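You operate a simulated robot arm through the tools that you are given. There is no shell and no other tool. Be economical: measure what you need, move in short steps, check, and stop when the job is done.

The job below is to be done with a simulated robot arm. You get a single attempt, and the scene is never put back.

TASK
The lamp has tripped its breaker. Get it working again.
Fine: switch the lamp off, push the tripped breaker fully OFF and then ON, shut the panel door, switch the lamp on; leave the other breakers.

The check looks at the end state, three seconds after you hand in, the way a careful person would. Anything else that was tipped, shoved, dropped, spilled or broken makes it a failure.

THE ROBOT
A 6-joint arm with a two-finger parallel gripper on a trunk, on a base that drives. Base frame: it is fixed to the floor where the robot stands at the start and does not move with it; the origin is under the middle of the robot, x ahead of it, y to its left, z up; the surface under the hand at the start is at about z = 86. Readings come in cm, rad, newtons and seconds.
With the tool pointing down near the work surface it reaches from about 32 to 70 cm from the robot's upright axis, wherever it stands. Its first joint turns from -2.897 to 2.897 rad. Places, roughly: panel door [40, 40, 140]. Payload 4.1 kg.
The tool frame sits at the grasp point between the pads (the TCP): z along the fingers, y along the line on which they close. The tips reach 2.3 cm beyond it. The gripper opens to 9.4 cm. The fingers are 3.8 cm wide and 1 cm thick; the gripper's body (5.4 by 9.6 cm) begins 3.9 cm behind the TCP.
Orientation is that of the tool frame in the base frame, as a unit quaternion [w, x, y, z]. With the fingers straight down and closing along the base's y, the tool's x points along the base's -x, its y along +y and its z along -z.

THE INTERFACE
- The arm moves only by the tool servo_tool. Its argument "rows" is a list of rows, each an object of numbers (a shift or turn left out is 0, a gripper value left out holds the last): "tx", "ty", "tz": the shift along the base's x, y, z in cm; "wx", "wy", "wz": the turn, a rotation vector about the base's x, y, z in rad. In form: [{"tx": .., "ty": .., "tz": .., "wx": .., "wy": .., "wz": ..}, ...]. A call has 1 to 10 rows; each row shifts and turns the commanded pose from where the row before left it. "jaw" is the finger opening in cm, from 0 to 9.4, set as the call begins (left out, the last holds). Rows are played at 5 a second. More than 5 cm and 0.15 rad between two rows, or a gripper value outside its range, and nothing of the call is played. Where a pose cannot be reached the arm comes as near as it can. A force on the tool above 60 N (or 10 N above the force at the start of the call, whichever is more), or a blocked arm, ends the call early, and 0.2 s more pass. Each finger travels about 4.5 cm/s and halts on what it meets, pressing with about 35 N; the grip force reading is that of the motor and also rises with nothing between the fingers. The clock runs only during rows and for 0.2 s after the last one: add rows that do not move to give the fingers time. It gives the time, the measured TCP pose, the force on the tool (base axes), the opening and the grip force at its end, in the units of the frame above (readings bear some noise), with the torque about the TCP (base axes, N m) and any sound that the robot's microphone picked up.
- Cameras (640 x 400 px; columns grow to the right, rows downward): "scene" is now at [1.78, 21.41, 158.67]; the picture's right is [0.52, -0.85, 0.00], its down [-0.39, -0.24, -0.89] and it looks along [0.76, 0.46, -0.46] (base axes); focal length 214 px, centre (320, 200). "wrist" rides on the gripper at [8.6, 1.6, -7.4] in the tool frame; the picture's right is [-0.18, 0.98, 0.00], its down [-0.58, -0.11, -0.81] and it looks along [-0.79, -0.15, 0.59] (tool axes); focal length 243 px, centre (320, 200). There is no depth. A picture from a camera that has moved, and an enlarged one, comes with that camera's place and axes in the base frame and with its lens.
- grab_frame(camera): a new picture of that camera. No time passes.
- raise_lower(by): slides the trunk up (or, below 0, down) by that many cm; the arm and the scene camera ride with it, the base frame stays. It gives what a move gives, with no picture.
- steer(legs): drives the robot by 1 to 6 legs, each [ahead, turn to the left] in cm and rad, along the robot's own axes; the way and the turn of a leg run together, so that a leg with both is an arc; at most 150 cm and 3.142 rad a leg. The arm and the cameras ride along, it lands a little off, and it stops where it bumps. It gives what a move gives.
- aim_head(pan, tilt): turns the head with the scene camera to pan (to the left, within 2.705 rad either way) and tilt (down, from -0.506 to 1.204), counted from straight ahead of the robot. It gives what a move gives.
- close_up(camera, box): a new picture of the part [left, top, right, bottom] of that camera's present view, enlarged. No time passes.
- sign_off(): hands the job in; it is judged then, once.

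Go step by step. Nothing tells you exact positions but the pictures and the camera data: compare them with the known pose of the tool, close in by small moves and look again before you grip or let go. The budget is 120 turns and 82 pictures, counting those below and the enlarged ones. Unless the task says otherwise, let go and move clear before handing in, and close with one line.

The tools are called after ">>>" by a JSON object that holds its "op" and its "data". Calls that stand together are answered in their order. servo_tool: Moves the arm, as the interface text tells. Its arguments: {"type":"object","properties":{"rows":{"type":"array"},"jaw":{"type":"number"}},"required":["rows"]} The other tools are called the same way: raise_lower (by) slides the trunk up or down; steer (legs) drives the base; aim_head (pan, tilt) turns the head that bears the scene camera; grab_frame (camera) takes a picture; close_up (camera, box) takes an enlarged picture of a part of a camera's view; sign_off () hands the job in.

At the start:

```text
time_s: 0.0
eef_pos: [27.45, 32.92, 114.96]
tool_rot: [0.0, 0.0, 1.0, 0.0]
ft_force: [0.4, -0.1, 0.0]
ft_torque: [0.02, 0.02, -0.01]
finger_gap: 9.37
gripper_force: 0.1
trunk travel left (down, up): [-52.5, 6.5]
robot x, y, heading: [-0.06, -0.27, -0.003]
head pan, tilt: [0.546, 0.473]
```

scene: 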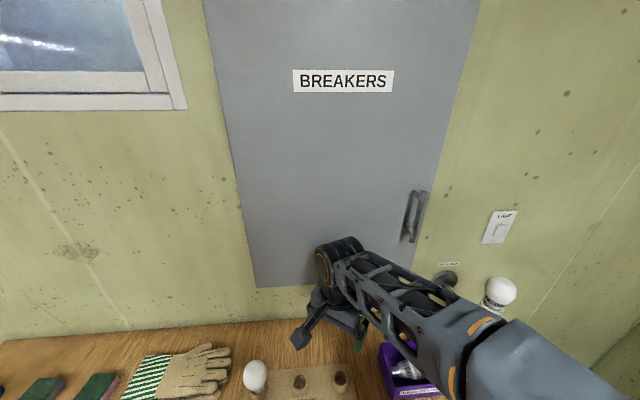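
wrist: 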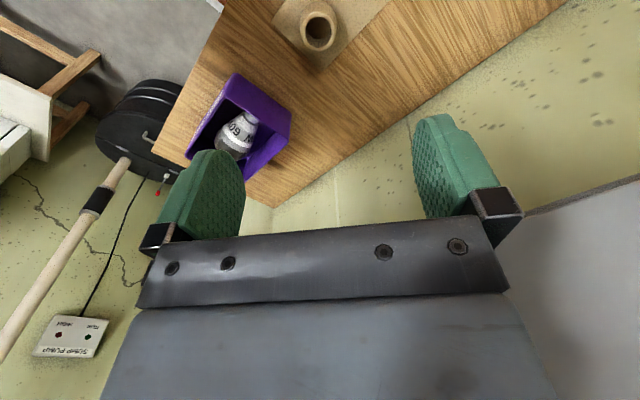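

I see the closed panel door with its handle at lower right, a wall switch to its right, and a lamp on the wall by it. I'll look closer at those areas first.

>>> {"op": "close_up", "data": {"camera": "scene", "box": [380, 170, 560, 320]}}

>>> {"op": "aim_head", "data": {"pan": 0.2, "tilt": 0.5}}

>>> {"op": "grab_frame", "data": {"camera": "scene"}}

```text
2.67 times, centred on (470, 245) of scene
camera zoom: at [1.78, 21.41, 158.67], right [0.52, -0.85, 0.0], down [-0.39, -0.24, -0.89], along [0.76, 0.46, -0.46], focal length 572 px, centre (-80, 80)
```

zoom: 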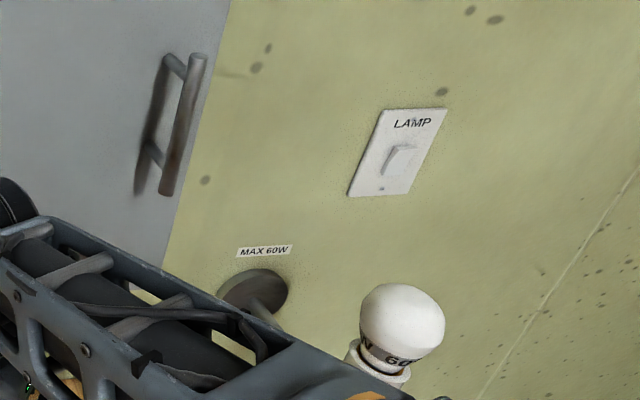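

```text
time_s: 0.8
eef_pos: [27.61, 32.89, 114.98]
tool_rot: [0.0, 0.0, 1.0, 0.0]
ft_force: [-0.1, 0.3, 0.2]
ft_torque: [0.01, -0.02, -0.01]
finger_gap: 9.39
gripper_force: 0.1
trunk travel left (down, up): [-52.5, 6.5]
robot x, y, heading: [0.09, -0.21, 0.001]
head pan, tilt: [0.201, 0.499]
```

```text
78 pictures are left
camera scene: at [2.88, 18.48, 158.44], right [0.2, -0.98, 0.0], down [-0.47, -0.1, -0.88], along [0.86, 0.18, -0.48], focal length 214 px, centre (320, 200)
```

scene: 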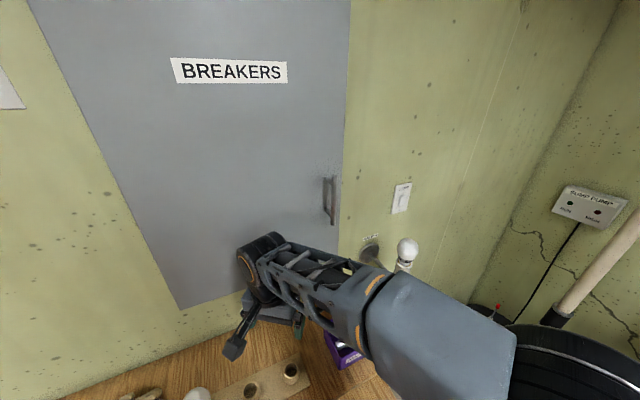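

The wall seems to face the robot at about 0.64 rad to the left, with the handle near [51, 26, 131] and the switch near [69, 5, 124]. I'll turn the fingers to point horizontally at the wall while moving to stand in front of the handle.

>>> {"op": "servo_tool", "data": {"rows": [{"wy": -0.15, "tz": 2, "tx": 0.5, "ty": -1}, {"wy": -0.15, "tz": 2, "tx": 0.5, "ty": -1}, {"wy": -0.15, "tz": 2, "tx": 0.5, "ty": -1}, {"wy": -0.15, "tz": 2, "tx": 0.5, "ty": -1}, {"wy": -0.15, "tz": 2, "ty": -1}, {"wy": -0.15, "tz": 2, "ty": -1}, {"wy": -0.15, "tz": 2, "ty": -1}, {"wy": -0.15, "tz": 2, "ty": -1}, {"wy": -0.15, "ty": -1}, {"wy": -0.15, "ty": -1}]}}

>>> {"op": "servo_tool", "data": {"rows": [{"wy": -0.0708, "ty": -1}, {"wz": 0.13, "tx": 1, "ty": -1}, {"wz": 0.13, "tx": 1, "ty": -1}, {"wz": 0.13, "tx": 1, "ty": -1}, {"wz": 0.13, "tx": 1, "ty": -1}, {"wz": 0.12, "ty": 0}, {}]}}

>>> {"op": "grab_frame", "data": {"camera": "wrist"}}

>>> {"op": "grab_frame", "data": {"camera": "scene"}}

```text
time_s: 3.0
eef_pos: [29.65, 22.99, 130.94]
tool_rot: [0.682, 0.001, 0.732, -0.001]
ft_force: [-0.3, -0.6, -0.2]
ft_torque: [-0.03, 0.01, 0.03]
finger_gap: 9.42
gripper_force: 0.1
trunk travel left (down, up): [-52.5, 6.5]
robot x, y, heading: [-0.22, 0.08, 0.002]
head pan, tilt: [0.201, 0.499]
```

```text
time_s: 4.6
eef_pos: [31.82, 20.4, 130.82]
tool_rot: [0.671, -0.221, 0.673, 0.22]
ft_force: [-0.3, 0.0, 0.9]
ft_torque: [0.03, -0.02, -0.02]
finger_gap: 9.41
gripper_force: 0.2
out of reach, approached as far as the arm can: row 5, 6
trunk travel left (down, up): [-52.5, 6.5]
robot x, y, heading: [-0.16, 0.05, 0.005]
head pan, tilt: [0.201, 0.499]
```

```text
77 pictures are left
camera wrist: at [24.97, 17.39, 122.03], right [-0.58, 0.79, 0.18], down [-0.58, -0.57, 0.58], along [0.57, 0.23, 0.79], focal length 243 px, centre (320, 200)
```

wrist: 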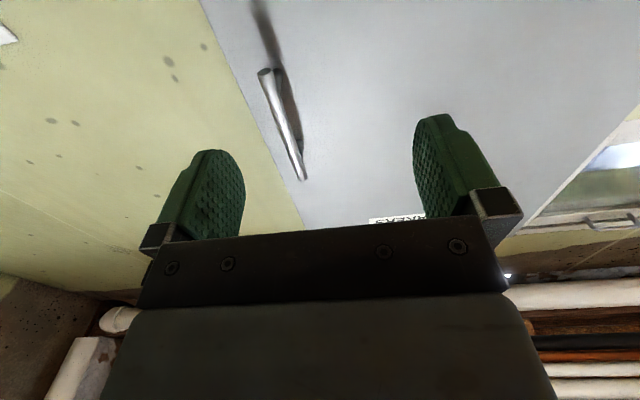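

```text
76 pictures are left
camera scene: at [2.88, 18.46, 158.44], right [0.2, -0.98, 0.0], down [-0.47, -0.1, -0.88], along [0.86, 0.17, -0.48], focal length 214 px, centre (320, 200)
```

scene: 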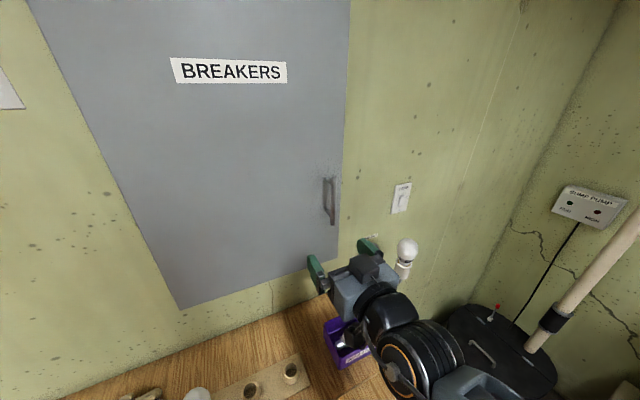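

Triangulating, the handle bar is vertical at about [43, 23.6], z 130–142, with the door plane about 4 cm behind it. The switch is near [60.5, 6.8, 128.5], so I'll check which way its rocker sits.

>>> {"op": "close_up", "data": {"camera": "scene", "box": [380, 175, 424, 219]}}

>>> {"op": "servo_tool", "data": {"rows": [{"tx": 3, "ty": -4}, {"tx": 3, "ty": -4}, {"tx": 3, "ty": -4}, {}], "jaw": 0}}

>>> {"op": "grab_frame", "data": {"camera": "wrist"}}

```text
9.09 times, centred on (402, 197) of scene
camera zoom: at [2.88, 18.46, 158.44], right [0.2, -0.98, 0.0], down [-0.47, -0.1, -0.88], along [0.86, 0.17, -0.48], focal length 1950 px, centre (-426, 227)
```

zoom: 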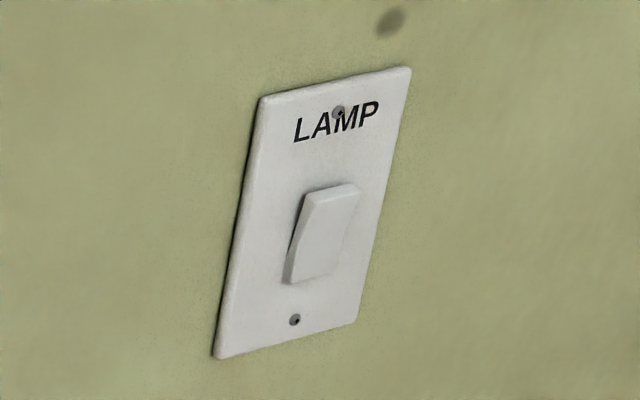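

```text
time_s: 5.6
eef_pos: [32.03, 20.51, 130.62]
tool_rot: [0.672, -0.22, 0.672, 0.22]
ft_force: [-0.6, 0.1, -0.4]
ft_torque: [-0.01, -0.05, -0.05]
finger_gap: 0.5
gripper_force: 0.0
out of reach, approached as far as the arm can: row 1, 2, 3
trunk travel left (down, up): [-52.5, 6.5]
robot x, y, heading: [0.19, -0.23, 0.001]
head pan, tilt: [0.201, 0.499]
```

```text
74 pictures are left
camera wrist: at [24.99, 17.4, 122.05], right [-0.58, 0.79, 0.18], down [-0.58, -0.57, 0.58], along [0.56, 0.23, 0.79], focal length 243 px, centre (320, 200)
```

wrist: 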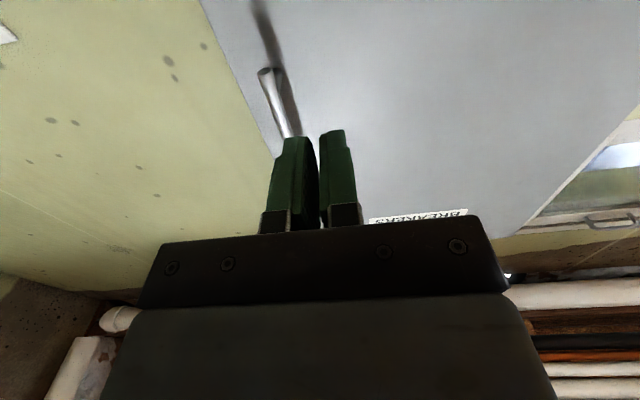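

The arm is too cramped to work here, so I want to back the base off and face the wall. I'll check what is behind the robot first.

>>> {"op": "aim_head", "data": {"pan": -2.6, "tilt": 0.8}}

>>> {"op": "grab_frame", "data": {"camera": "scene"}}

>>> {"op": "aim_head", "data": {"pan": 2.6, "tilt": 0.8}}

>>> {"op": "grab_frame", "data": {"camera": "scene"}}

```text
time_s: 8.1
eef_pos: [31.9, 20.43, 130.69]
tool_rot: [0.672, -0.221, 0.671, 0.221]
ft_force: [0.0, 0.1, -0.3]
ft_torque: [-0.01, 0.0, -0.04]
finger_gap: 0.0
gripper_force: 34.9
trunk travel left (down, up): [-52.5, 6.5]
robot x, y, heading: [0.45, -0.23, -0.001]
head pan, tilt: [-2.601, 0.799]
```

```text
73 pictures are left
camera scene: at [-12.95, 12.49, 155.84], right [-0.52, 0.86, 0.0], down [0.61, 0.37, -0.7], along [-0.6, -0.36, -0.72], focal length 214 px, centre (320, 200)
```

scene: 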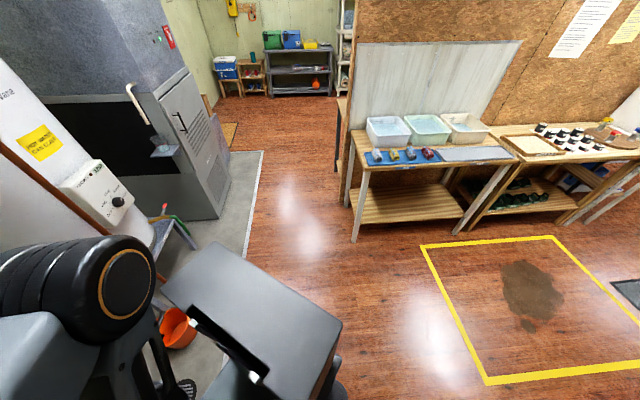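

```text
time_s: 12.2
eef_pos: [31.89, 20.38, 130.76]
tool_rot: [0.671, -0.222, 0.672, 0.222]
ft_force: [0.1, -0.3, -0.4]
ft_torque: [0.02, 0.03, 0.01]
finger_gap: 0.0
gripper_force: 34.9
trunk travel left (down, up): [-52.5, 6.5]
robot x, y, heading: [-0.03, -0.12, 0.001]
head pan, tilt: [2.601, 0.799]
```

```text
72 pictures are left
camera scene: at [-12.95, 20.81, 155.84], right [0.52, 0.86, 0.0], down [0.61, -0.37, -0.7], along [-0.6, 0.36, -0.72], focal length 214 px, centre (320, 200)
```

scene: 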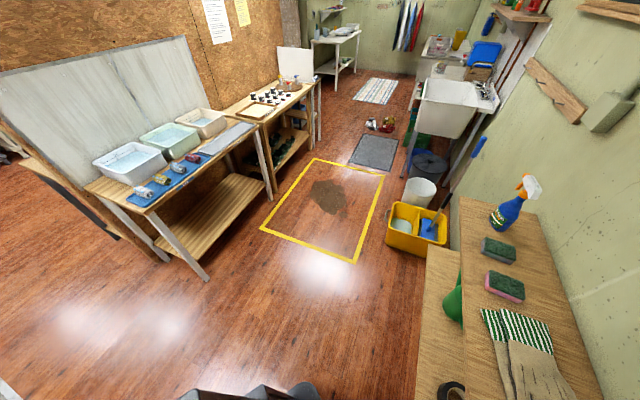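

The floor behind is clear. I'll turn left 0.64 to face the wall and back up 20 cm.

>>> {"op": "steer", "data": {"legs": [[0, 0.64], [-20, 0]]}}

>>> {"op": "aim_head", "data": {"pan": -0.1, "tilt": 0.4}}

>>> {"op": "grab_frame", "data": {"camera": "scene"}}

```text
time_s: 15.5
eef_pos: [-2.63, 23.65, 130.76]
tool_rot: [0.568, -0.421, 0.568, 0.42]
ft_force: [-0.9, -0.5, 0.1]
ft_torque: [-0.03, 0.04, -0.01]
finger_gap: 0.0
gripper_force: 35.8
trunk travel left (down, up): [-52.5, 6.5]
robot x, y, heading: [-16.38, -11.66, 0.644]
head pan, tilt: [2.601, 0.799]
```

```text
time_s: 17.9
eef_pos: [-2.72, 23.64, 130.79]
tool_rot: [0.568, -0.422, 0.568, 0.421]
ft_force: [0.1, -0.5, -0.1]
ft_torque: [0.0, -0.01, 0.03]
finger_gap: 0.0
gripper_force: 34.9
trunk travel left (down, up): [-52.5, 6.5]
robot x, y, heading: [-15.73, -12.03, 0.639]
head pan, tilt: [-0.099, 0.4]
```

```text
71 pictures are left
camera scene: at [-22.85, 2.6, 159.35], right [0.52, -0.86, 0.0], down [-0.33, -0.2, -0.92], along [0.79, 0.48, -0.39], focal length 214 px, centre (320, 200)
```

scene: 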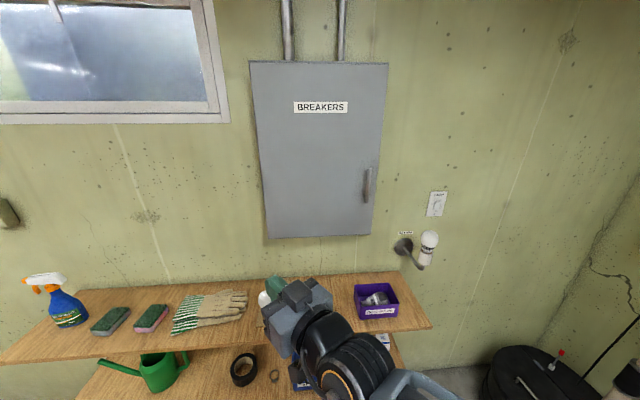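

From the larger baseline the wall sits about 9 cm behind the door. The switch is near [74, 3, 122], and the bulb juts out in front of the wall at about [55, 3, 115]. I'll shift the base to the right for the switch and turn the tool to face the wall.

>>> {"op": "steer", "data": {"legs": [[0, -1.57], [22, 0], [0, 1.57]]}}

>>> {"op": "servo_tool", "data": {"rows": [{"wz": -0.128, "tx": 2, "ty": 0}, {"wz": -0.128, "tx": 3, "ty": -2}, {"wz": -0.128, "tx": 3, "ty": -3}, {"wz": -0.128, "tx": 3, "ty": -3}, {"wz": -0.128, "tx": 3, "ty": -3}, {}]}}

>>> {"op": "grab_frame", "data": {"camera": "scene"}}

```text
time_s: 27.2
eef_pos: [10.05, 6.38, 130.82]
tool_rot: [0.562, -0.429, 0.563, 0.428]
ft_force: [-0.6, -0.3, -0.1]
ft_torque: [-0.04, -0.03, 0.0]
finger_gap: 0.02
gripper_force: 34.9
trunk travel left (down, up): [-52.5, 6.5]
robot x, y, heading: [-2.19, -29.34, 0.671]
head pan, tilt: [-0.099, 0.4]
```

```text
time_s: 28.4
eef_pos: [17.73, 2.46, 129.21]
tool_rot: [0.611, -0.339, 0.647, 0.306]
ft_force: [0.4, 1.1, -0.3]
ft_torque: [0.03, -0.01, 0.01]
finger_gap: 0.02
gripper_force: 34.8
out of reach, approached as far as the arm can: row 4
trunk travel left (down, up): [-52.5, 6.5]
robot x, y, heading: [-1.91, -29.38, 0.662]
head pan, tilt: [-0.099, 0.4]
stopped in row 5: the arm was blocked; the commanded pose is now the measured one
```

```text
70 pictures are left
camera scene: at [-9.65, -15.05, 159.31], right [0.54, -0.84, 0.0], down [-0.33, -0.21, -0.92], along [0.78, 0.49, -0.39], focal length 214 px, centre (320, 200)
```

scene: 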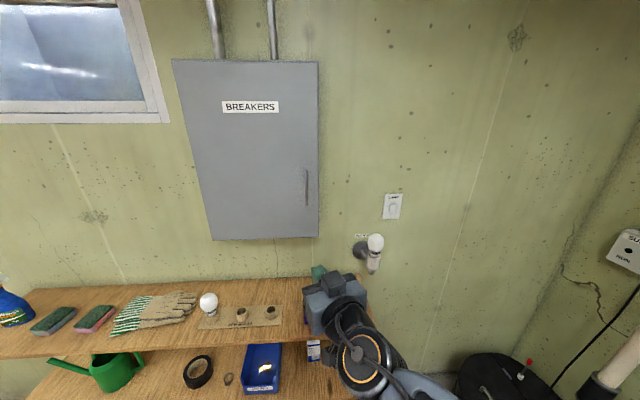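

The arm is folded too tightly to turn, so I'll extend it straight towards the wall, where there is free space, then finish turning.

>>> {"op": "servo_tool", "data": {"rows": [{"tx": 3, "ty": 1}, {"tx": 3.2, "ty": 1}, {"tx": 3.2, "ty": 1}, {"tx": 3.2, "ty": 1}, {"tx": 3.2, "ty": 0}, {"wz": -0.1, "tx": 1, "ty": -2}, {"wz": -0.1, "tx": 1, "ty": -2}, {"wz": -0.06, "tx": 1, "ty": -2}, {}]}}

```text
time_s: 30.4
eef_pos: [27.67, 2.47, 129.29]
tool_rot: [0.65, -0.247, 0.684, 0.223]
ft_force: [0.5, 0.4, 0.3]
ft_torque: [-0.02, -0.02, 0.0]
finger_gap: 0.0
gripper_force: 34.7
out of reach, approached as far as the arm can: row 2, 3, 4, 5
trunk travel left (down, up): [-52.5, 6.5]
robot x, y, heading: [-2.66, -29.44, 0.671]
head pan, tilt: [-0.099, 0.4]
```

>>> {"op": "servo_tool", "data": {"rows": [{"tx": 3, "ty": -3}, {"tx": 3, "ty": -3}, {"tx": 3, "ty": -3}, {"tx": 3, "ty": -2.5}, {"tx": 3, "ty": -1.5}, {"tx": 3}, {"tx": 3}, {"tx": 3}, {"tx": 3}, {}]}}

>>> {"op": "grab_frame", "data": {"camera": "wrist"}}

>>> {"op": "grab_frame", "data": {"camera": "scene"}}

```text
time_s: 32.6
eef_pos: [35.93, 4.9, 128.98]
tool_rot: [0.65, -0.246, 0.685, 0.221]
ft_force: [-0.4, 0.1, -0.7]
ft_torque: [-0.02, 0.02, 0.0]
finger_gap: 0.01
gripper_force: 35.7
out of reach, approached as far as the arm can: row 2, 3, 4, 5, 6, 7, 8, 9
trunk travel left (down, up): [-52.5, 6.5]
robot x, y, heading: [-2.58, -29.27, 0.663]
head pan, tilt: [-0.099, 0.4]
```

```text
69 pictures are left
camera wrist: at [28.75, 1.06, 120.66], right [-0.61, 0.78, 0.17], down [-0.54, -0.56, 0.63], along [0.58, 0.29, 0.76], focal length 243 px, centre (320, 200)
```

wrist: 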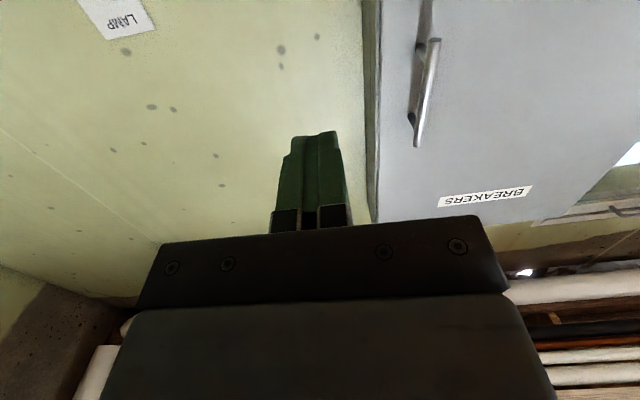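

```text
68 pictures are left
camera scene: at [-9.66, -15.09, 159.35], right [0.54, -0.84, 0.0], down [-0.33, -0.21, -0.92], along [0.78, 0.49, -0.39], focal length 214 px, centre (320, 200)
```

scene: 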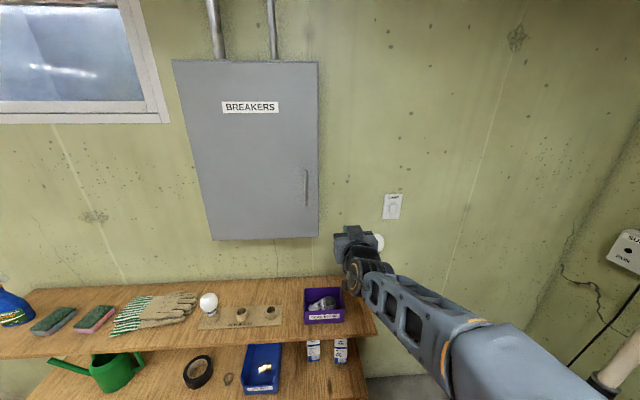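

The tool faces the wall but the arm will not move right in this wrist configuration. I'll roll the hand a quarter turn, which also makes the closed tip thin in the vertical, and see if that frees it.

>>> {"op": "servo_tool", "data": {"rows": [{"wx": -0.117, "wy": -0.093}, {"wx": -0.117, "wy": -0.093}, {"wx": -0.117, "wy": -0.093}, {"wx": -0.117, "wy": -0.093}, {"wx": -0.117, "wy": -0.093}, {"wx": -0.117, "wy": -0.093}, {"wx": -0.117, "wy": -0.093}, {"wx": -0.117, "wy": -0.093}, {"wx": -0.117, "wy": -0.093}, {"wx": -0.117, "wy": -0.093}]}}

>>> {"op": "servo_tool", "data": {"rows": [{"tx": 2.4, "ty": -3.2}, {"tx": 2.4, "ty": -3.2}, {"tx": 2.4, "ty": -3.2}, {}]}}

>>> {"op": "grab_frame", "data": {"camera": "scene"}}

```text
time_s: 34.8
eef_pos: [35.82, 4.75, 128.99]
tool_rot: [0.634, -0.622, 0.345, -0.304]
ft_force: [-0.3, 0.4, 0.4]
ft_torque: [0.01, 0.02, 0.03]
finger_gap: 0.0
gripper_force: 34.8
trunk travel left (down, up): [-52.5, 6.5]
robot x, y, heading: [-2.16, -29.65, 0.663]
head pan, tilt: [-0.099, 0.4]
```

```text
time_s: 35.8
eef_pos: [37.19, 2.1, 130.33]
tool_rot: [0.63, -0.622, 0.35, -0.306]
ft_force: [-0.2, -1.2, 0.2]
ft_torque: [0.04, -0.01, 0.02]
finger_gap: 0.03
gripper_force: 34.9
out of reach, approached as far as the arm can: row 1, 2, 3
trunk travel left (down, up): [-52.5, 6.5]
robot x, y, heading: [-2.48, -29.38, 0.67]
head pan, tilt: [-0.099, 0.4]
```

```text
67 pictures are left
camera scene: at [-9.67, -15.11, 159.36], right [0.54, -0.84, 0.0], down [-0.33, -0.21, -0.92], along [0.78, 0.49, -0.39], focal length 214 px, centre (320, 200)
```

scene: 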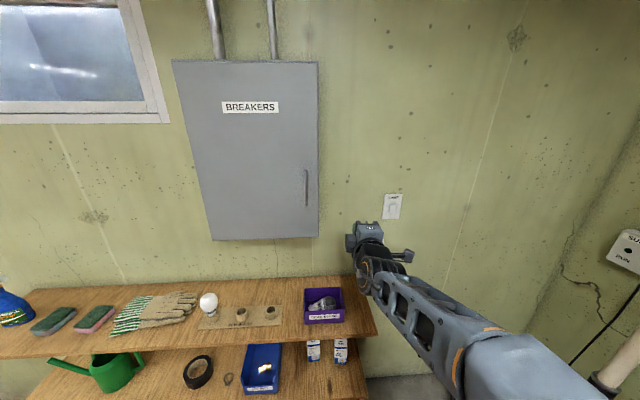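

Rolling is free, but sideways motion is still limited, probably because the wrist is too straight. I'll pitch the tool down a bit to bend it and retry moving right.

>>> {"op": "servo_tool", "data": {"rows": [{"wx": -0.09, "wy": 0.12}, {"wx": -0.09, "wy": 0.12}, {"wx": -0.09, "wy": 0.12}, {"tx": 2.4, "ty": -3.2}, {"tx": 2.4, "ty": -3.2}, {"tx": 2.4, "ty": -3.2}, {}]}}

>>> {"op": "grab_frame", "data": {"camera": "scene"}}

```text
time_s: 37.4
eef_pos: [43.95, -7.14, 129.98]
tool_rot: [-0.515, 0.707, -0.396, 0.279]
ft_force: [0.8, 0.2, 0.9]
ft_torque: [0.03, 0.04, 0.0]
finger_gap: 0.0
gripper_force: 35.1
out of reach, approached as far as the arm can: row 2, 3, 4, 5
trunk travel left (down, up): [-52.5, 6.5]
robot x, y, heading: [-2.49, -29.6, 0.663]
head pan, tilt: [-0.099, 0.4]
```

```text
66 pictures are left
camera scene: at [-9.66, -15.11, 159.36], right [0.54, -0.84, 0.0], down [-0.33, -0.21, -0.92], along [0.78, 0.49, -0.39], focal length 214 px, centre (320, 200)
```

scene: 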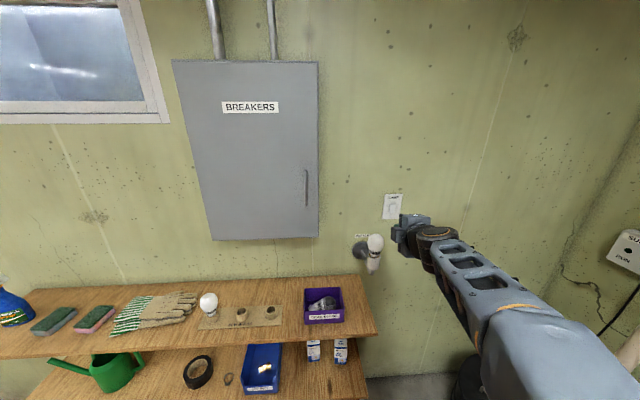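

Pitching down freed it. I'll move further right so the tool stands in front of the switch, then look with the wrist camera.

>>> {"op": "servo_tool", "data": {"rows": [{"tx": 3, "ty": -2.4}, {"tx": 3, "ty": -2.4}, {"tx": 3, "ty": -2.4, "tz": -1}, {"tx": 1, "tz": -1}, {}]}}

>>> {"op": "grab_frame", "data": {"camera": "wrist"}}

>>> {"op": "close_up", "data": {"camera": "scene", "box": [360, 180, 440, 260]}}

```text
time_s: 38.6
eef_pos: [54.39, -13.89, 130.45]
tool_rot: [-0.517, 0.703, -0.405, 0.272]
ft_force: [0.6, 0.7, -0.6]
ft_torque: [0.05, -0.03, -0.03]
finger_gap: 0.0
gripper_force: 35.2
out of reach, approached as far as the arm can: row 3, 4
trunk travel left (down, up): [-52.5, 6.5]
robot x, y, heading: [-2.62, -29.67, 0.667]
head pan, tilt: [-0.099, 0.4]
```

```text
65 pictures are left
camera wrist: at [52.42, -25.15, 130.81], right [-0.38, 0.02, -0.93], down [-0.92, 0.1, 0.38], along [0.1, 0.99, -0.02], focal length 243 px, centre (320, 200)
```

wrist: 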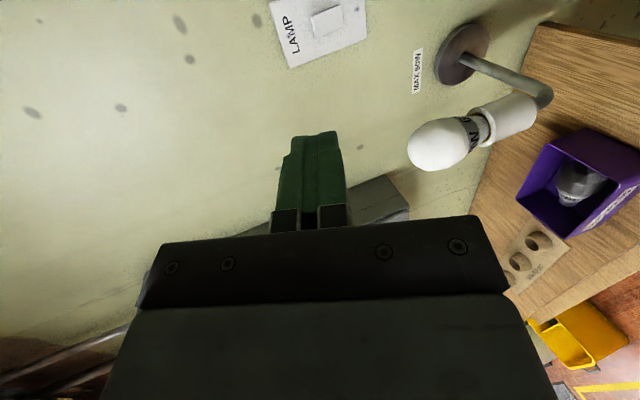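

```text
5.00 times, centred on (400, 220) of scene
camera zoom: at [-9.67, -15.09, 159.35], right [0.54, -0.84, 0.0], down [-0.33, -0.21, -0.92], along [0.78, 0.49, -0.39], focal length 1072 px, centre (-80, 100)
```

zoom: 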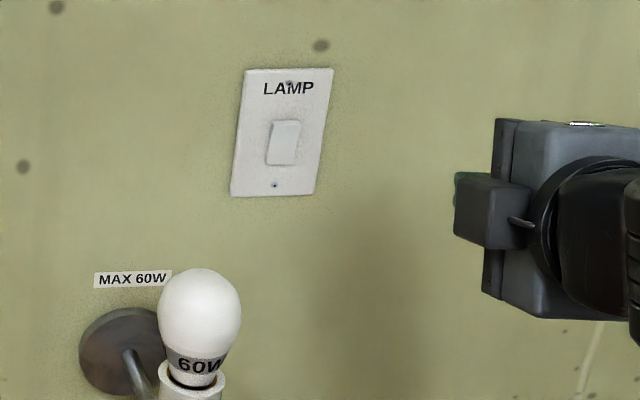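

>>> {"op": "close_up", "data": {"camera": "wrist", "box": [270, 0, 370, 62]}}

>>> {"op": "close_up", "data": {"camera": "scene", "box": [380, 190, 406, 222]}}

```text
6.40 times, centred on (320, 31) of wrist
camera zoom: at [52.42, -25.15, 130.81], right [-0.38, 0.02, -0.93], down [-0.92, 0.1, 0.38], along [0.1, 0.99, -0.02], focal length 1553 px, centre (320, 1282)
```

zoom: 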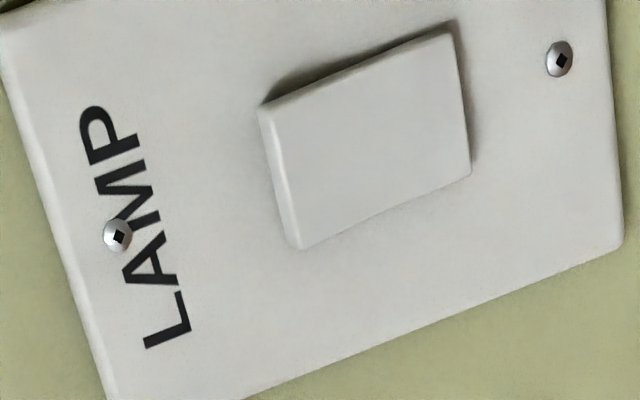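

```text
12.50 times, centred on (393, 206) of scene
camera zoom: at [-9.67, -15.09, 159.35], right [0.54, -0.84, 0.0], down [-0.33, -0.21, -0.92], along [0.78, 0.49, -0.39], focal length 2681 px, centre (-592, 125)
```

zoom: 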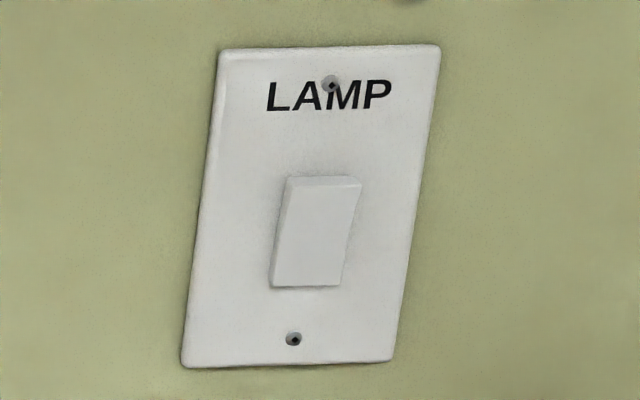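

The rocker is centred at about [75.6, 2.7, 121], and its top edge seems to stand proud, so pressing the top should switch it off. I'll approach to a few cm in front of its upper half.

>>> {"op": "servo_tool", "data": {"rows": [{"tx": 2.5, "ty": 2.05, "tz": -1.25}, {"tx": 2.5, "ty": 2.05, "tz": -1.25}, {"tx": 2.5, "ty": 2.05, "tz": -1.25}, {"tx": 2.5, "ty": 2.05, "tz": -1.25}, {"tx": 2.5, "ty": 2.05, "tz": -1.25}, {"tx": 2.5, "ty": 2.05, "tz": -1.25}, {}, {}]}}

>>> {"op": "grab_frame", "data": {"camera": "wrist"}}

>>> {"op": "close_up", "data": {"camera": "scene", "box": [360, 180, 440, 260]}}

```text
time_s: 40.4
eef_pos: [69.52, -1.31, 123.16]
tool_rot: [-0.521, 0.701, -0.403, 0.274]
ft_force: [0.3, -0.2, 0.4]
ft_torque: [0.0, -0.02, 0.0]
finger_gap: 0.03
gripper_force: 34.9
out of reach, approached as far as the arm can: row 1
trunk travel left (down, up): [-52.5, 6.5]
robot x, y, heading: [-2.7, -29.38, 0.664]
head pan, tilt: [-0.099, 0.4]
```

```text
61 pictures are left
camera wrist: at [67.53, -12.63, 123.58], right [-0.37, 0.02, -0.93], down [-0.92, 0.1, 0.37], along [0.1, 0.99, -0.01], focal length 243 px, centre (320, 200)
```

wrist: 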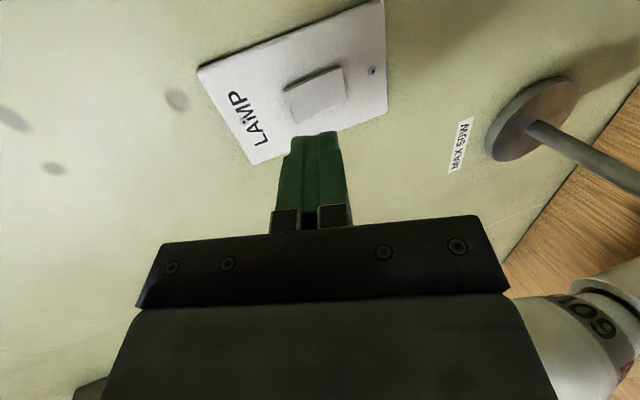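

```text
5.00 times, centred on (400, 220) of scene
camera zoom: at [-9.67, -15.11, 159.35], right [0.54, -0.84, 0.0], down [-0.33, -0.21, -0.92], along [0.78, 0.49, -0.39], focal length 1072 px, centre (-80, 100)
```

zoom: 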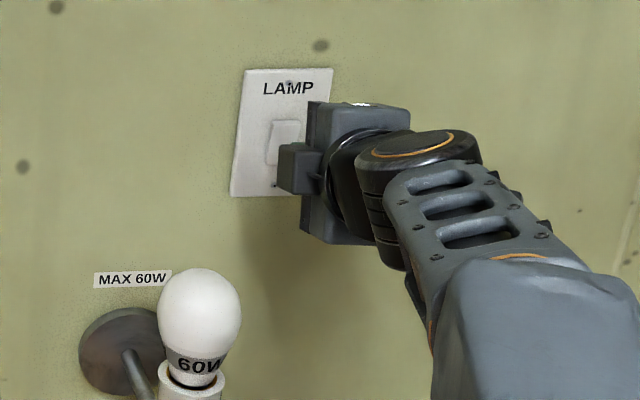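

The rocker spans z 119.2–122.8 and the tip is about 4 cm in front of its top part. I'll check its tilt, then press slowly.

>>> {"op": "close_up", "data": {"camera": "wrist", "box": [260, 50, 380, 130]}}

>>> {"op": "servo_tool", "data": {"rows": [{"tx": 0.8, "ty": 0.55, "tz": -0.2}, {"tx": 0.8, "ty": 0.55, "tz": -0.2}, {"tx": 0.5, "ty": 0.35}, {"tx": 0.4, "ty": 0.3}, {"tx": 0.4, "ty": 0.3}, {"tx": 0.4, "ty": 0.3}]}}

>>> {"op": "grab_frame", "data": {"camera": "wrist"}}

```text
5.00 times, centred on (320, 90) of wrist
camera zoom: at [67.53, -12.63, 123.58], right [-0.37, 0.02, -0.93], down [-0.92, 0.1, 0.37], along [0.1, 0.99, -0.01], focal length 1213 px, centre (320, 750)
```

zoom: 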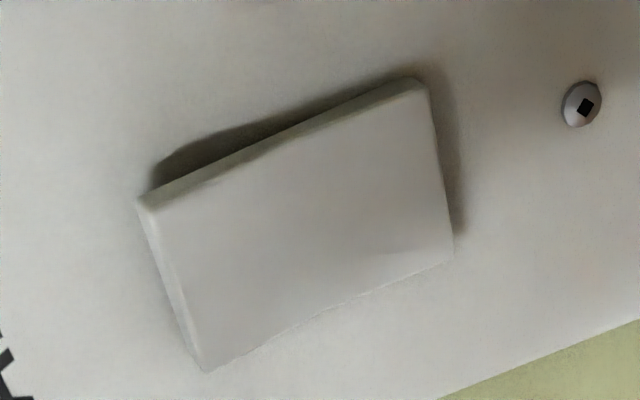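

```text
time_s: 41.8
eef_pos: [72.87, 0.98, 122.73]
tool_rot: [-0.52, 0.702, -0.403, 0.273]
ft_force: [-0.1, 0.2, -0.3]
ft_torque: [-0.03, -0.02, 0.02]
finger_gap: 0.0
gripper_force: 35.4
trunk travel left (down, up): [-52.5, 6.5]
robot x, y, heading: [-2.32, -29.23, 0.66]
head pan, tilt: [-0.099, 0.4]
```

```text
58 pictures are left
camera wrist: at [70.83, -10.37, 123.16], right [-0.37, 0.02, -0.93], down [-0.92, 0.1, 0.37], along [0.1, 0.99, -0.01], focal length 243 px, centre (320, 200)
```

wrist: 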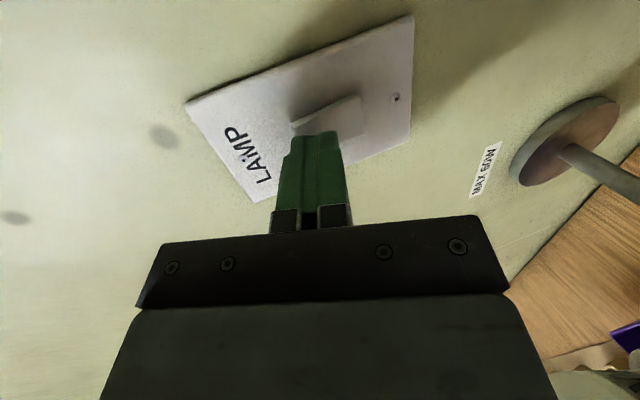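

The top end is proud and the tip is now just in front of it with no contact yet. I'll keep pressing in small steps.

>>> {"op": "servo_tool", "data": {"rows": [{"tx": 0.32, "ty": 0.24}, {"tx": 0.32, "ty": 0.24}, {"tx": 0.32, "ty": 0.24}, {"tx": 0.24, "ty": 0.18}, {"tx": 0.24, "ty": 0.18}, {"tx": 0.24, "ty": 0.18}]}}

>>> {"op": "close_up", "data": {"camera": "wrist", "box": [240, 60, 400, 160]}}

```text
time_s: 43.0
eef_pos: [73.46, 1.46, 122.85]
tool_rot: [-0.518, 0.703, -0.403, 0.272]
ft_force: [-37.7, -17.6, -0.3]
ft_torque: [0.02, -0.09, 0.64]
finger_gap: 0.02
gripper_force: 34.9
trunk travel left (down, up): [-52.5, 6.5]
robot x, y, heading: [-2.29, -29.59, 0.663]
head pan, tilt: [-0.099, 0.4]
stopped in row 6: the force on the tool passed its limit at 64 N (the readings are from after the stop); the commanded pose is now the measured one
```

```text
4.00 times, centred on (320, 110) of wrist
camera zoom: at [71.66, -9.83, 123.26], right [-0.38, 0.02, -0.93], down [-0.92, 0.1, 0.38], along [0.1, 0.99, -0.02], focal length 970 px, centre (320, 560)
```

zoom: 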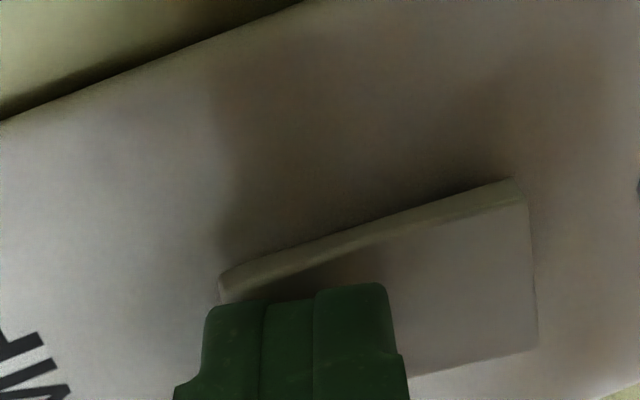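

I pressed hard and the rocker's side profile looks changed. I'll back off and check.

>>> {"op": "servo_tool", "data": {"rows": [{"tx": -1.2, "ty": -0.9}, {"tx": -1.6, "ty": -1.2}, {"tx": -1.6, "ty": -1.2}, {}]}}

>>> {"op": "close_up", "data": {"camera": "wrist", "box": [240, 50, 400, 150]}}

```text
time_s: 44.0
eef_pos: [69.77, -1.38, 122.32]
tool_rot: [-0.517, 0.703, -0.405, 0.272]
ft_force: [0.3, -0.9, 0.4]
ft_torque: [0.0, 0.02, -0.01]
finger_gap: 0.0
gripper_force: 34.9
trunk travel left (down, up): [-52.5, 6.5]
robot x, y, heading: [-2.69, -29.55, 0.662]
head pan, tilt: [-0.099, 0.4]
```

```text
4.00 times, centred on (320, 100) of wrist
camera zoom: at [67.87, -12.78, 122.82], right [-0.38, 0.02, -0.92], down [-0.92, 0.1, 0.38], along [0.1, 0.99, -0.02], focal length 970 px, centre (320, 600)
```

zoom: 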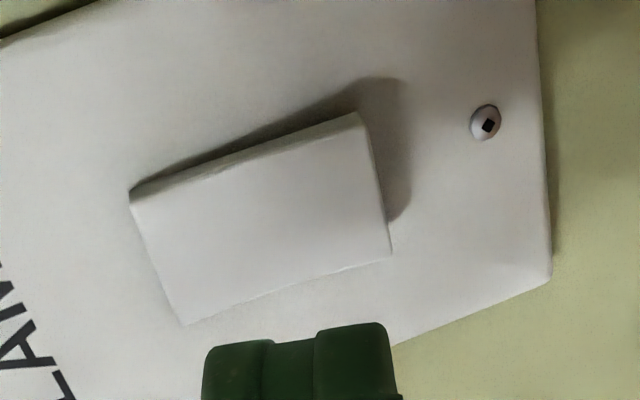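

The rocker flipped: its bottom now stands proud, so the lamp should be off. Next I'll retract the hand, keeping clear of the bulb, and bring it in front of the robot before shifting the base back left for the door.

>>> {"op": "servo_tool", "data": {"rows": [{"tx": -3.2, "ty": -2.4}, {"tx": -3.2, "ty": -2.4}, {"tx": -3.2, "ty": -2.4}, {"tx": -3.2, "ty": -2.4, "tz": 1}, {"tx": -3.2, "ty": -2.4, "tz": 2}, {"tx": -3.4, "ty": 2.2, "tz": 2}, {"tx": -3.4, "ty": 2.2, "tz": 2}, {"tx": -3.4, "ty": 2.2, "tz": 2}, {"tx": -3.4, "ty": 2.2, "tz": 2}, {"tx": -3.4, "ty": 2.2, "tz": 1}]}}

>>> {"op": "servo_tool", "data": {"rows": [{"wx": -0.117, "wy": -0.085, "wz": 0.04}, {"wx": -0.117, "wy": -0.085, "wz": 0.04}, {"wx": -0.117, "wy": -0.085, "wz": 0.04}, {"wx": -0.117, "wy": -0.085, "wz": 0.04}, {"wx": -0.117, "wy": -0.085, "wz": 0.04}, {"wx": -0.117, "wy": -0.085, "wz": 0.04}, {"wx": -0.117, "wy": -0.085, "wz": 0.04}, {"wx": -0.117, "wy": -0.085, "wz": 0.04}, {"wx": -0.117, "wy": -0.085, "wz": 0.04}, {"wx": -0.117, "wy": -0.085, "wz": 0.04}]}}

>>> {"op": "steer", "data": {"legs": [[0, 1.57], [18, 0], [0, -1.57]]}}

>>> {"op": "grab_frame", "data": {"camera": "scene"}}

```text
time_s: 46.2
eef_pos: [38.85, -1.25, 138.92]
tool_rot: [-0.517, 0.704, -0.403, 0.271]
ft_force: [-1.0, 0.2, 0.1]
ft_torque: [-0.01, 0.01, 0.0]
finger_gap: 0.0
gripper_force: 34.6
out of reach, approached as far as the arm can: row 1, 2, 3, 4
trunk travel left (down, up): [-52.5, 6.5]
robot x, y, heading: [-2.47, -29.38, 0.665]
head pan, tilt: [-0.099, 0.4]
```

```text
time_s: 48.4
eef_pos: [38.95, -1.35, 138.95]
tool_rot: [-0.209, 0.759, 0.177, 0.591]
ft_force: [0.3, 0.0, -0.1]
ft_torque: [0.03, 0.01, 0.0]
finger_gap: 0.0
gripper_force: 34.8
trunk travel left (down, up): [-52.5, 6.5]
robot x, y, heading: [-2.27, -29.52, 0.666]
head pan, tilt: [-0.099, 0.4]
```

```text
time_s: 57.6
eef_pos: [27.64, 13.09, 138.86]
tool_rot: [-0.211, 0.758, 0.178, 0.591]
ft_force: [-0.4, -0.8, 0.1]
ft_torque: [0.01, 0.02, -0.01]
finger_gap: 0.0
gripper_force: 34.9
trunk travel left (down, up): [-52.5, 6.5]
robot x, y, heading: [-13.84, -15.48, 0.666]
head pan, tilt: [-0.099, 0.4]
```

```text
55 pictures are left
camera scene: at [-20.86, -1.09, 159.36], right [0.54, -0.84, 0.0], down [-0.33, -0.21, -0.92], along [0.78, 0.5, -0.39], focal length 214 px, centre (320, 200)
```

scene: 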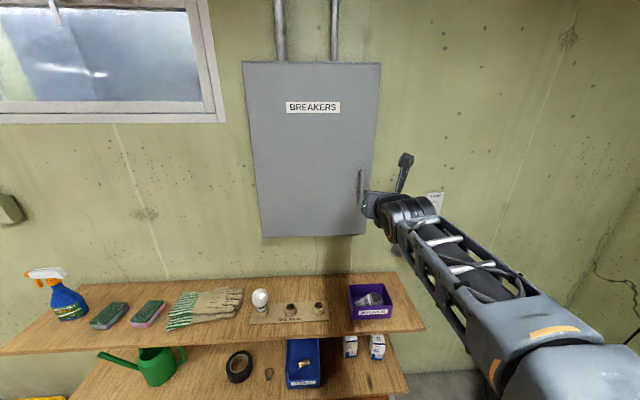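

The hand is now rolled with the camera on top, nearly in line with the handle. I'll open the jaws and approach partway, then look.

>>> {"op": "servo_tool", "data": {"rows": [{"tx": 2.4, "ty": 1.6, "tz": -0.5}, {"tx": 2.4, "ty": 1.6, "tz": -0.5}, {"tx": 2.4, "ty": 1.6, "tz": -0.5}, {"tx": 2.4, "ty": 1.6, "tz": -0.5}, {}, {}], "jaw": 6}}

>>> {"op": "grab_frame", "data": {"camera": "wrist"}}

>>> {"op": "close_up", "data": {"camera": "scene", "box": [320, 140, 440, 230]}}

```text
time_s: 59.0
eef_pos: [37.37, 19.53, 137.05]
tool_rot: [-0.211, 0.758, 0.178, 0.591]
ft_force: [0.6, -0.1, 0.2]
ft_torque: [0.0, -0.01, 0.03]
finger_gap: 5.97
gripper_force: 0.0
trunk travel left (down, up): [-52.5, 6.5]
robot x, y, heading: [-14.0, -15.55, 0.667]
head pan, tilt: [-0.099, 0.4]
```

```text
54 pictures are left
camera wrist: at [34.12, 14.36, 146.72], right [0.47, -0.84, -0.29], down [-0.86, -0.35, -0.38], along [0.22, 0.42, -0.88], focal length 243 px, centre (320, 200)
```

wrist: 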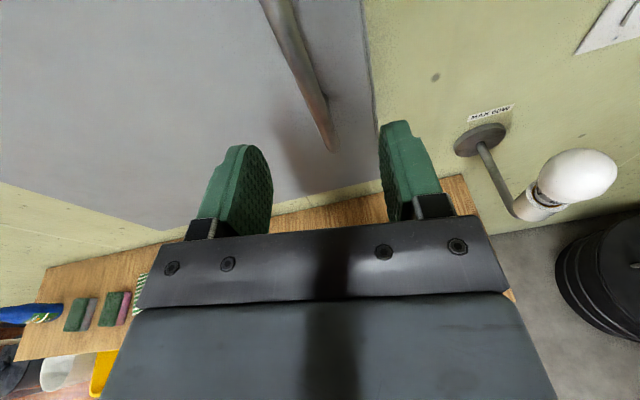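

```text
4.44 times, centred on (380, 185) of scene
camera zoom: at [-20.88, -1.09, 159.35], right [0.54, -0.84, 0.0], down [-0.33, -0.21, -0.92], along [0.78, 0.5, -0.39], focal length 953 px, centre (53, 267)
```

zoom: 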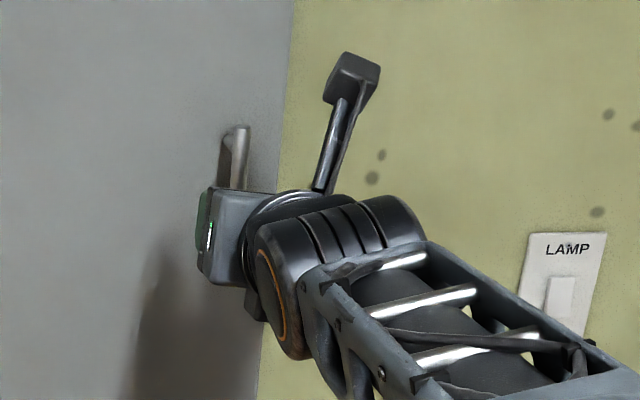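

The handle bar lies between the open fingers, matching my estimate of [43, 23.7]. I'll move in and close.

>>> {"op": "servo_tool", "data": {"rows": [{"tx": 1.2, "ty": 0.9}, {"tx": 1.2, "ty": 0.9}, {"tx": 1.2, "ty": 0.9}, {"tx": 1.0, "ty": 0.75}, {"tx": 0.5, "ty": 0.4}, {}]}}

>>> {"op": "grab_frame", "data": {"camera": "wrist"}}

```text
time_s: 60.4
eef_pos: [42.38, 23.33, 136.94]
tool_rot: [-0.211, 0.758, 0.178, 0.591]
ft_force: [0.0, -0.2, 0.2]
ft_torque: [0.05, 0.01, 0.01]
finger_gap: 6.01
gripper_force: 0.0
trunk travel left (down, up): [-52.5, 6.5]
robot x, y, heading: [-13.41, -15.14, 0.669]
head pan, tilt: [-0.099, 0.4]
```

```text
52 pictures are left
camera wrist: at [39.17, 18.23, 146.67], right [0.47, -0.84, -0.29], down [-0.86, -0.35, -0.38], along [0.22, 0.42, -0.88], focal length 243 px, centre (320, 200)
```

wrist: 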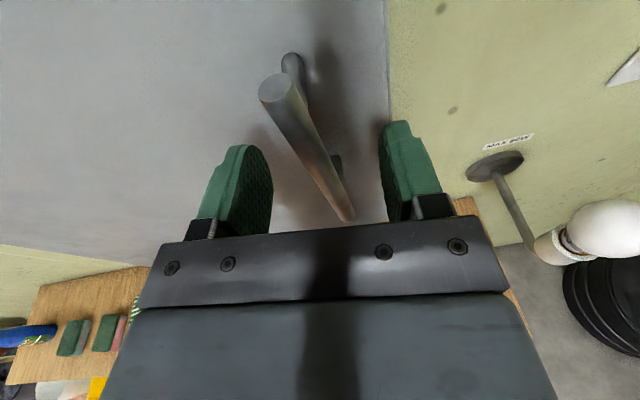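

The bar is centred between the pads; I'll close on it and begin pulling along the door's arc.

>>> {"op": "servo_tool", "data": {"rows": [{}, {}, {}, {}], "jaw": 0}}

>>> {"op": "servo_tool", "data": {"rows": [{"tx": -1.57, "ty": -0.82, "wz": -0.05}, {"tx": -1.57, "ty": -0.82, "wz": -0.05}, {"tx": -1.63, "ty": -0.67, "wz": -0.05}, {"tx": -1.63, "ty": -0.67, "wz": -0.05}]}}

```text
time_s: 61.4
eef_pos: [42.42, 23.22, 136.91]
tool_rot: [-0.209, 0.758, 0.178, 0.591]
ft_force: [1.1, -2.9, -0.9]
ft_torque: [-1.46, -0.84, -0.05]
finger_gap: 1.55
gripper_force: 44.4
trunk travel left (down, up): [-52.5, 6.5]
robot x, y, heading: [-13.15, -15.03, 0.667]
head pan, tilt: [-0.099, 0.4]
```

```text
time_s: 62.4
eef_pos: [35.95, 20.58, 136.97]
tool_rot: [-0.151, 0.771, 0.104, 0.609]
ft_force: [-1.9, 3.9, 1.3]
ft_torque: [-1.92, -0.58, 0.13]
finger_gap: 1.57
gripper_force: 44.6
trunk travel left (down, up): [-52.5, 6.5]
robot x, y, heading: [-13.92, -15.22, 0.669]
head pan, tilt: [-0.099, 0.4]
```

The door follows. I'll continue along the arc.

>>> {"op": "servo_tool", "data": {"rows": [{"tx": -1.7, "ty": -0.49, "wz": -0.05}, {"tx": -1.7, "ty": -0.49, "wz": -0.05}, {"tx": -1.73, "ty": -0.33, "wz": -0.05}, {"tx": -1.73, "ty": -0.33, "wz": -0.05}, {"tx": -1.75, "ty": -0.15, "wz": -0.04}, {"tx": -1.75, "ty": -0.15, "wz": -0.04}, {"tx": -1.77, "ty": 0.03, "wz": -0.04}, {"tx": -1.77, "ty": 0.03, "wz": -0.04}]}}

>>> {"op": "grab_frame", "data": {"camera": "scene"}}

```text
time_s: 64.2
eef_pos: [22.02, 19.3, 136.89]
tool_rot: [-0.041, 0.777, -0.034, 0.628]
ft_force: [4.6, 42.8, 24.9]
ft_torque: [-1.67, 0.07, 0.24]
finger_gap: 1.58
gripper_force: 45.1
trunk travel left (down, up): [-52.5, 6.5]
robot x, y, heading: [-13.58, -15.65, 0.667]
head pan, tilt: [-0.099, 0.4]
```

```text
51 pictures are left
camera scene: at [-20.97, -0.26, 159.3], right [0.54, -0.84, 0.0], down [-0.33, -0.22, -0.92], along [0.78, 0.5, -0.39], focal length 214 px, centre (320, 200)
```

scene: 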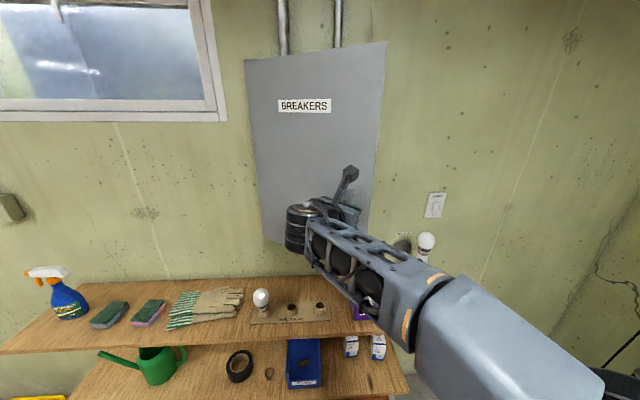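

The door is about 0.6 rad open. I'll release, back off, and go round the door's free edge to push it further from inside.

>>> {"op": "servo_tool", "data": {"rows": [{}, {}, {}, {"tx": -2}, {"tx": -2}, {"tx": -1.5}, {}], "jaw": 6}}

>>> {"op": "servo_tool", "data": {"rows": [{"ty": -3}, {"ty": -3}, {"ty": -3}, {"ty": -3}, {"ty": -2}, {}], "jaw": 0}}

>>> {"op": "grab_frame", "data": {"camera": "scene"}}

>>> {"op": "grab_frame", "data": {"camera": "wrist"}}

```text
time_s: 65.8
eef_pos: [16.49, 18.4, 136.84]
tool_rot: [-0.039, 0.777, -0.039, 0.627]
ft_force: [-0.7, -0.4, -0.1]
ft_torque: [0.01, -0.01, 0.0]
finger_gap: 6.03
gripper_force: 0.0
trunk travel left (down, up): [-52.5, 6.5]
robot x, y, heading: [-13.05, -15.62, 0.67]
head pan, tilt: [-0.099, 0.4]
```

```text
time_s: 67.2
eef_pos: [16.58, 4.45, 136.77]
tool_rot: [-0.039, 0.777, -0.039, 0.627]
ft_force: [-0.1, -1.0, 0.0]
ft_torque: [0.03, 0.0, -0.03]
finger_gap: 0.02
gripper_force: 35.2
trunk travel left (down, up): [-52.5, 6.5]
robot x, y, heading: [-13.51, -15.46, 0.664]
head pan, tilt: [-0.099, 0.4]
```

```text
50 pictures are left
camera scene: at [-20.88, -1.07, 159.35], right [0.54, -0.84, 0.0], down [-0.33, -0.21, -0.92], along [0.78, 0.5, -0.39], focal length 214 px, centre (320, 200)
```

scene: 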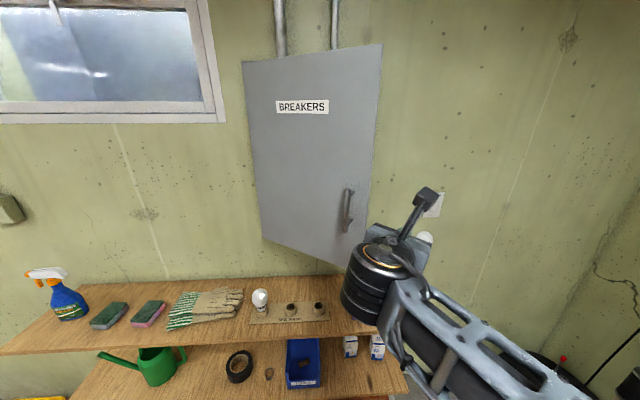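

```text
49 pictures are left
camera wrist: at [11.08, 1.81, 146.57], right [-0.05, -0.96, -0.29], down [-0.91, 0.16, -0.38], along [0.41, 0.24, -0.88], focal length 243 px, centre (320, 200)
```

wrist: 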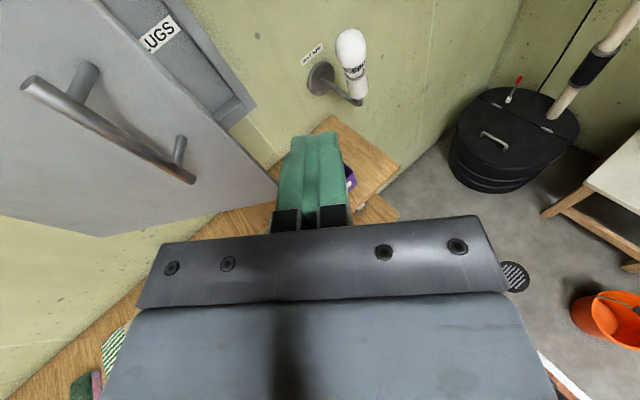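

The door's free edge is at about [26.5, 14]. I'll pass to the right of it, turn the fingers left, and slip the tip inside behind the door.

>>> {"op": "servo_tool", "data": {"rows": [{"tx": 3, "ty": -1}, {"tx": 3}, {"tx": 3, "wz": 0.14}, {"tx": 3, "wz": 0.14}, {"tx": 2.5, "wz": 0.14}, {"wz": 0.14}, {"wz": 0.14}, {"wz": 0.14}, {"wz": 0.14}, {}]}}

>>> {"op": "grab_frame", "data": {"camera": "wrist"}}

>>> {"op": "grab_frame", "data": {"camera": "scene"}}

```text
time_s: 68.9
eef_pos: [22.12, 17.22, 136.36]
tool_rot: [-0.257, 0.741, 0.246, 0.57]
ft_force: [-0.2, 2.2, -0.6]
ft_torque: [0.0, -0.02, -0.03]
finger_gap: 0.01
gripper_force: 34.9
out of reach, approached as far as the arm can: row 5, 6, 7, 8
trunk travel left (down, up): [-52.5, 6.5]
robot x, y, heading: [-13.85, -15.17, 0.666]
head pan, tilt: [-0.099, 0.4]
stopped in row 8: the force on the tool passed its limit at 78 N (the readings are from after the stop); the commanded pose is now the measured one
```

```text
48 pictures are left
camera wrist: at [19.79, 11.81, 146.21], right [0.6, -0.75, -0.28], down [-0.78, -0.49, -0.38], along [0.15, 0.44, -0.88], focal length 243 px, centre (320, 200)
```

wrist: 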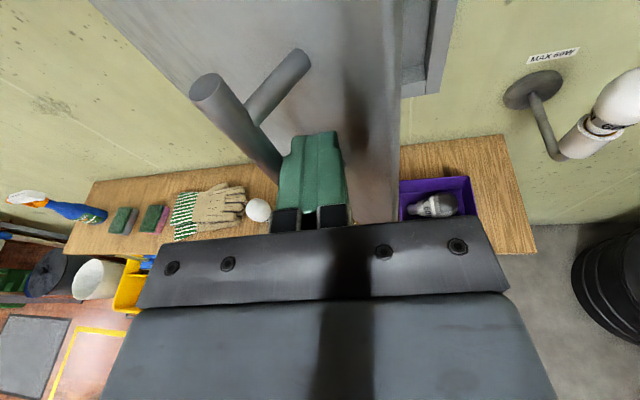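

```text
47 pictures are left
camera scene: at [-20.89, -0.73, 159.32], right [0.54, -0.84, 0.0], down [-0.33, -0.21, -0.92], along [0.78, 0.49, -0.39], focal length 214 px, centre (320, 200)
```

scene: 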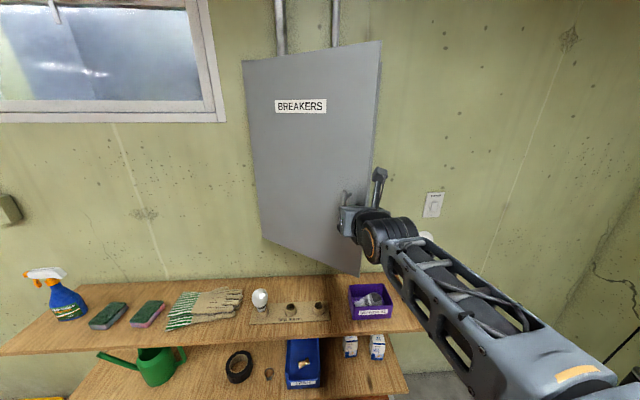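

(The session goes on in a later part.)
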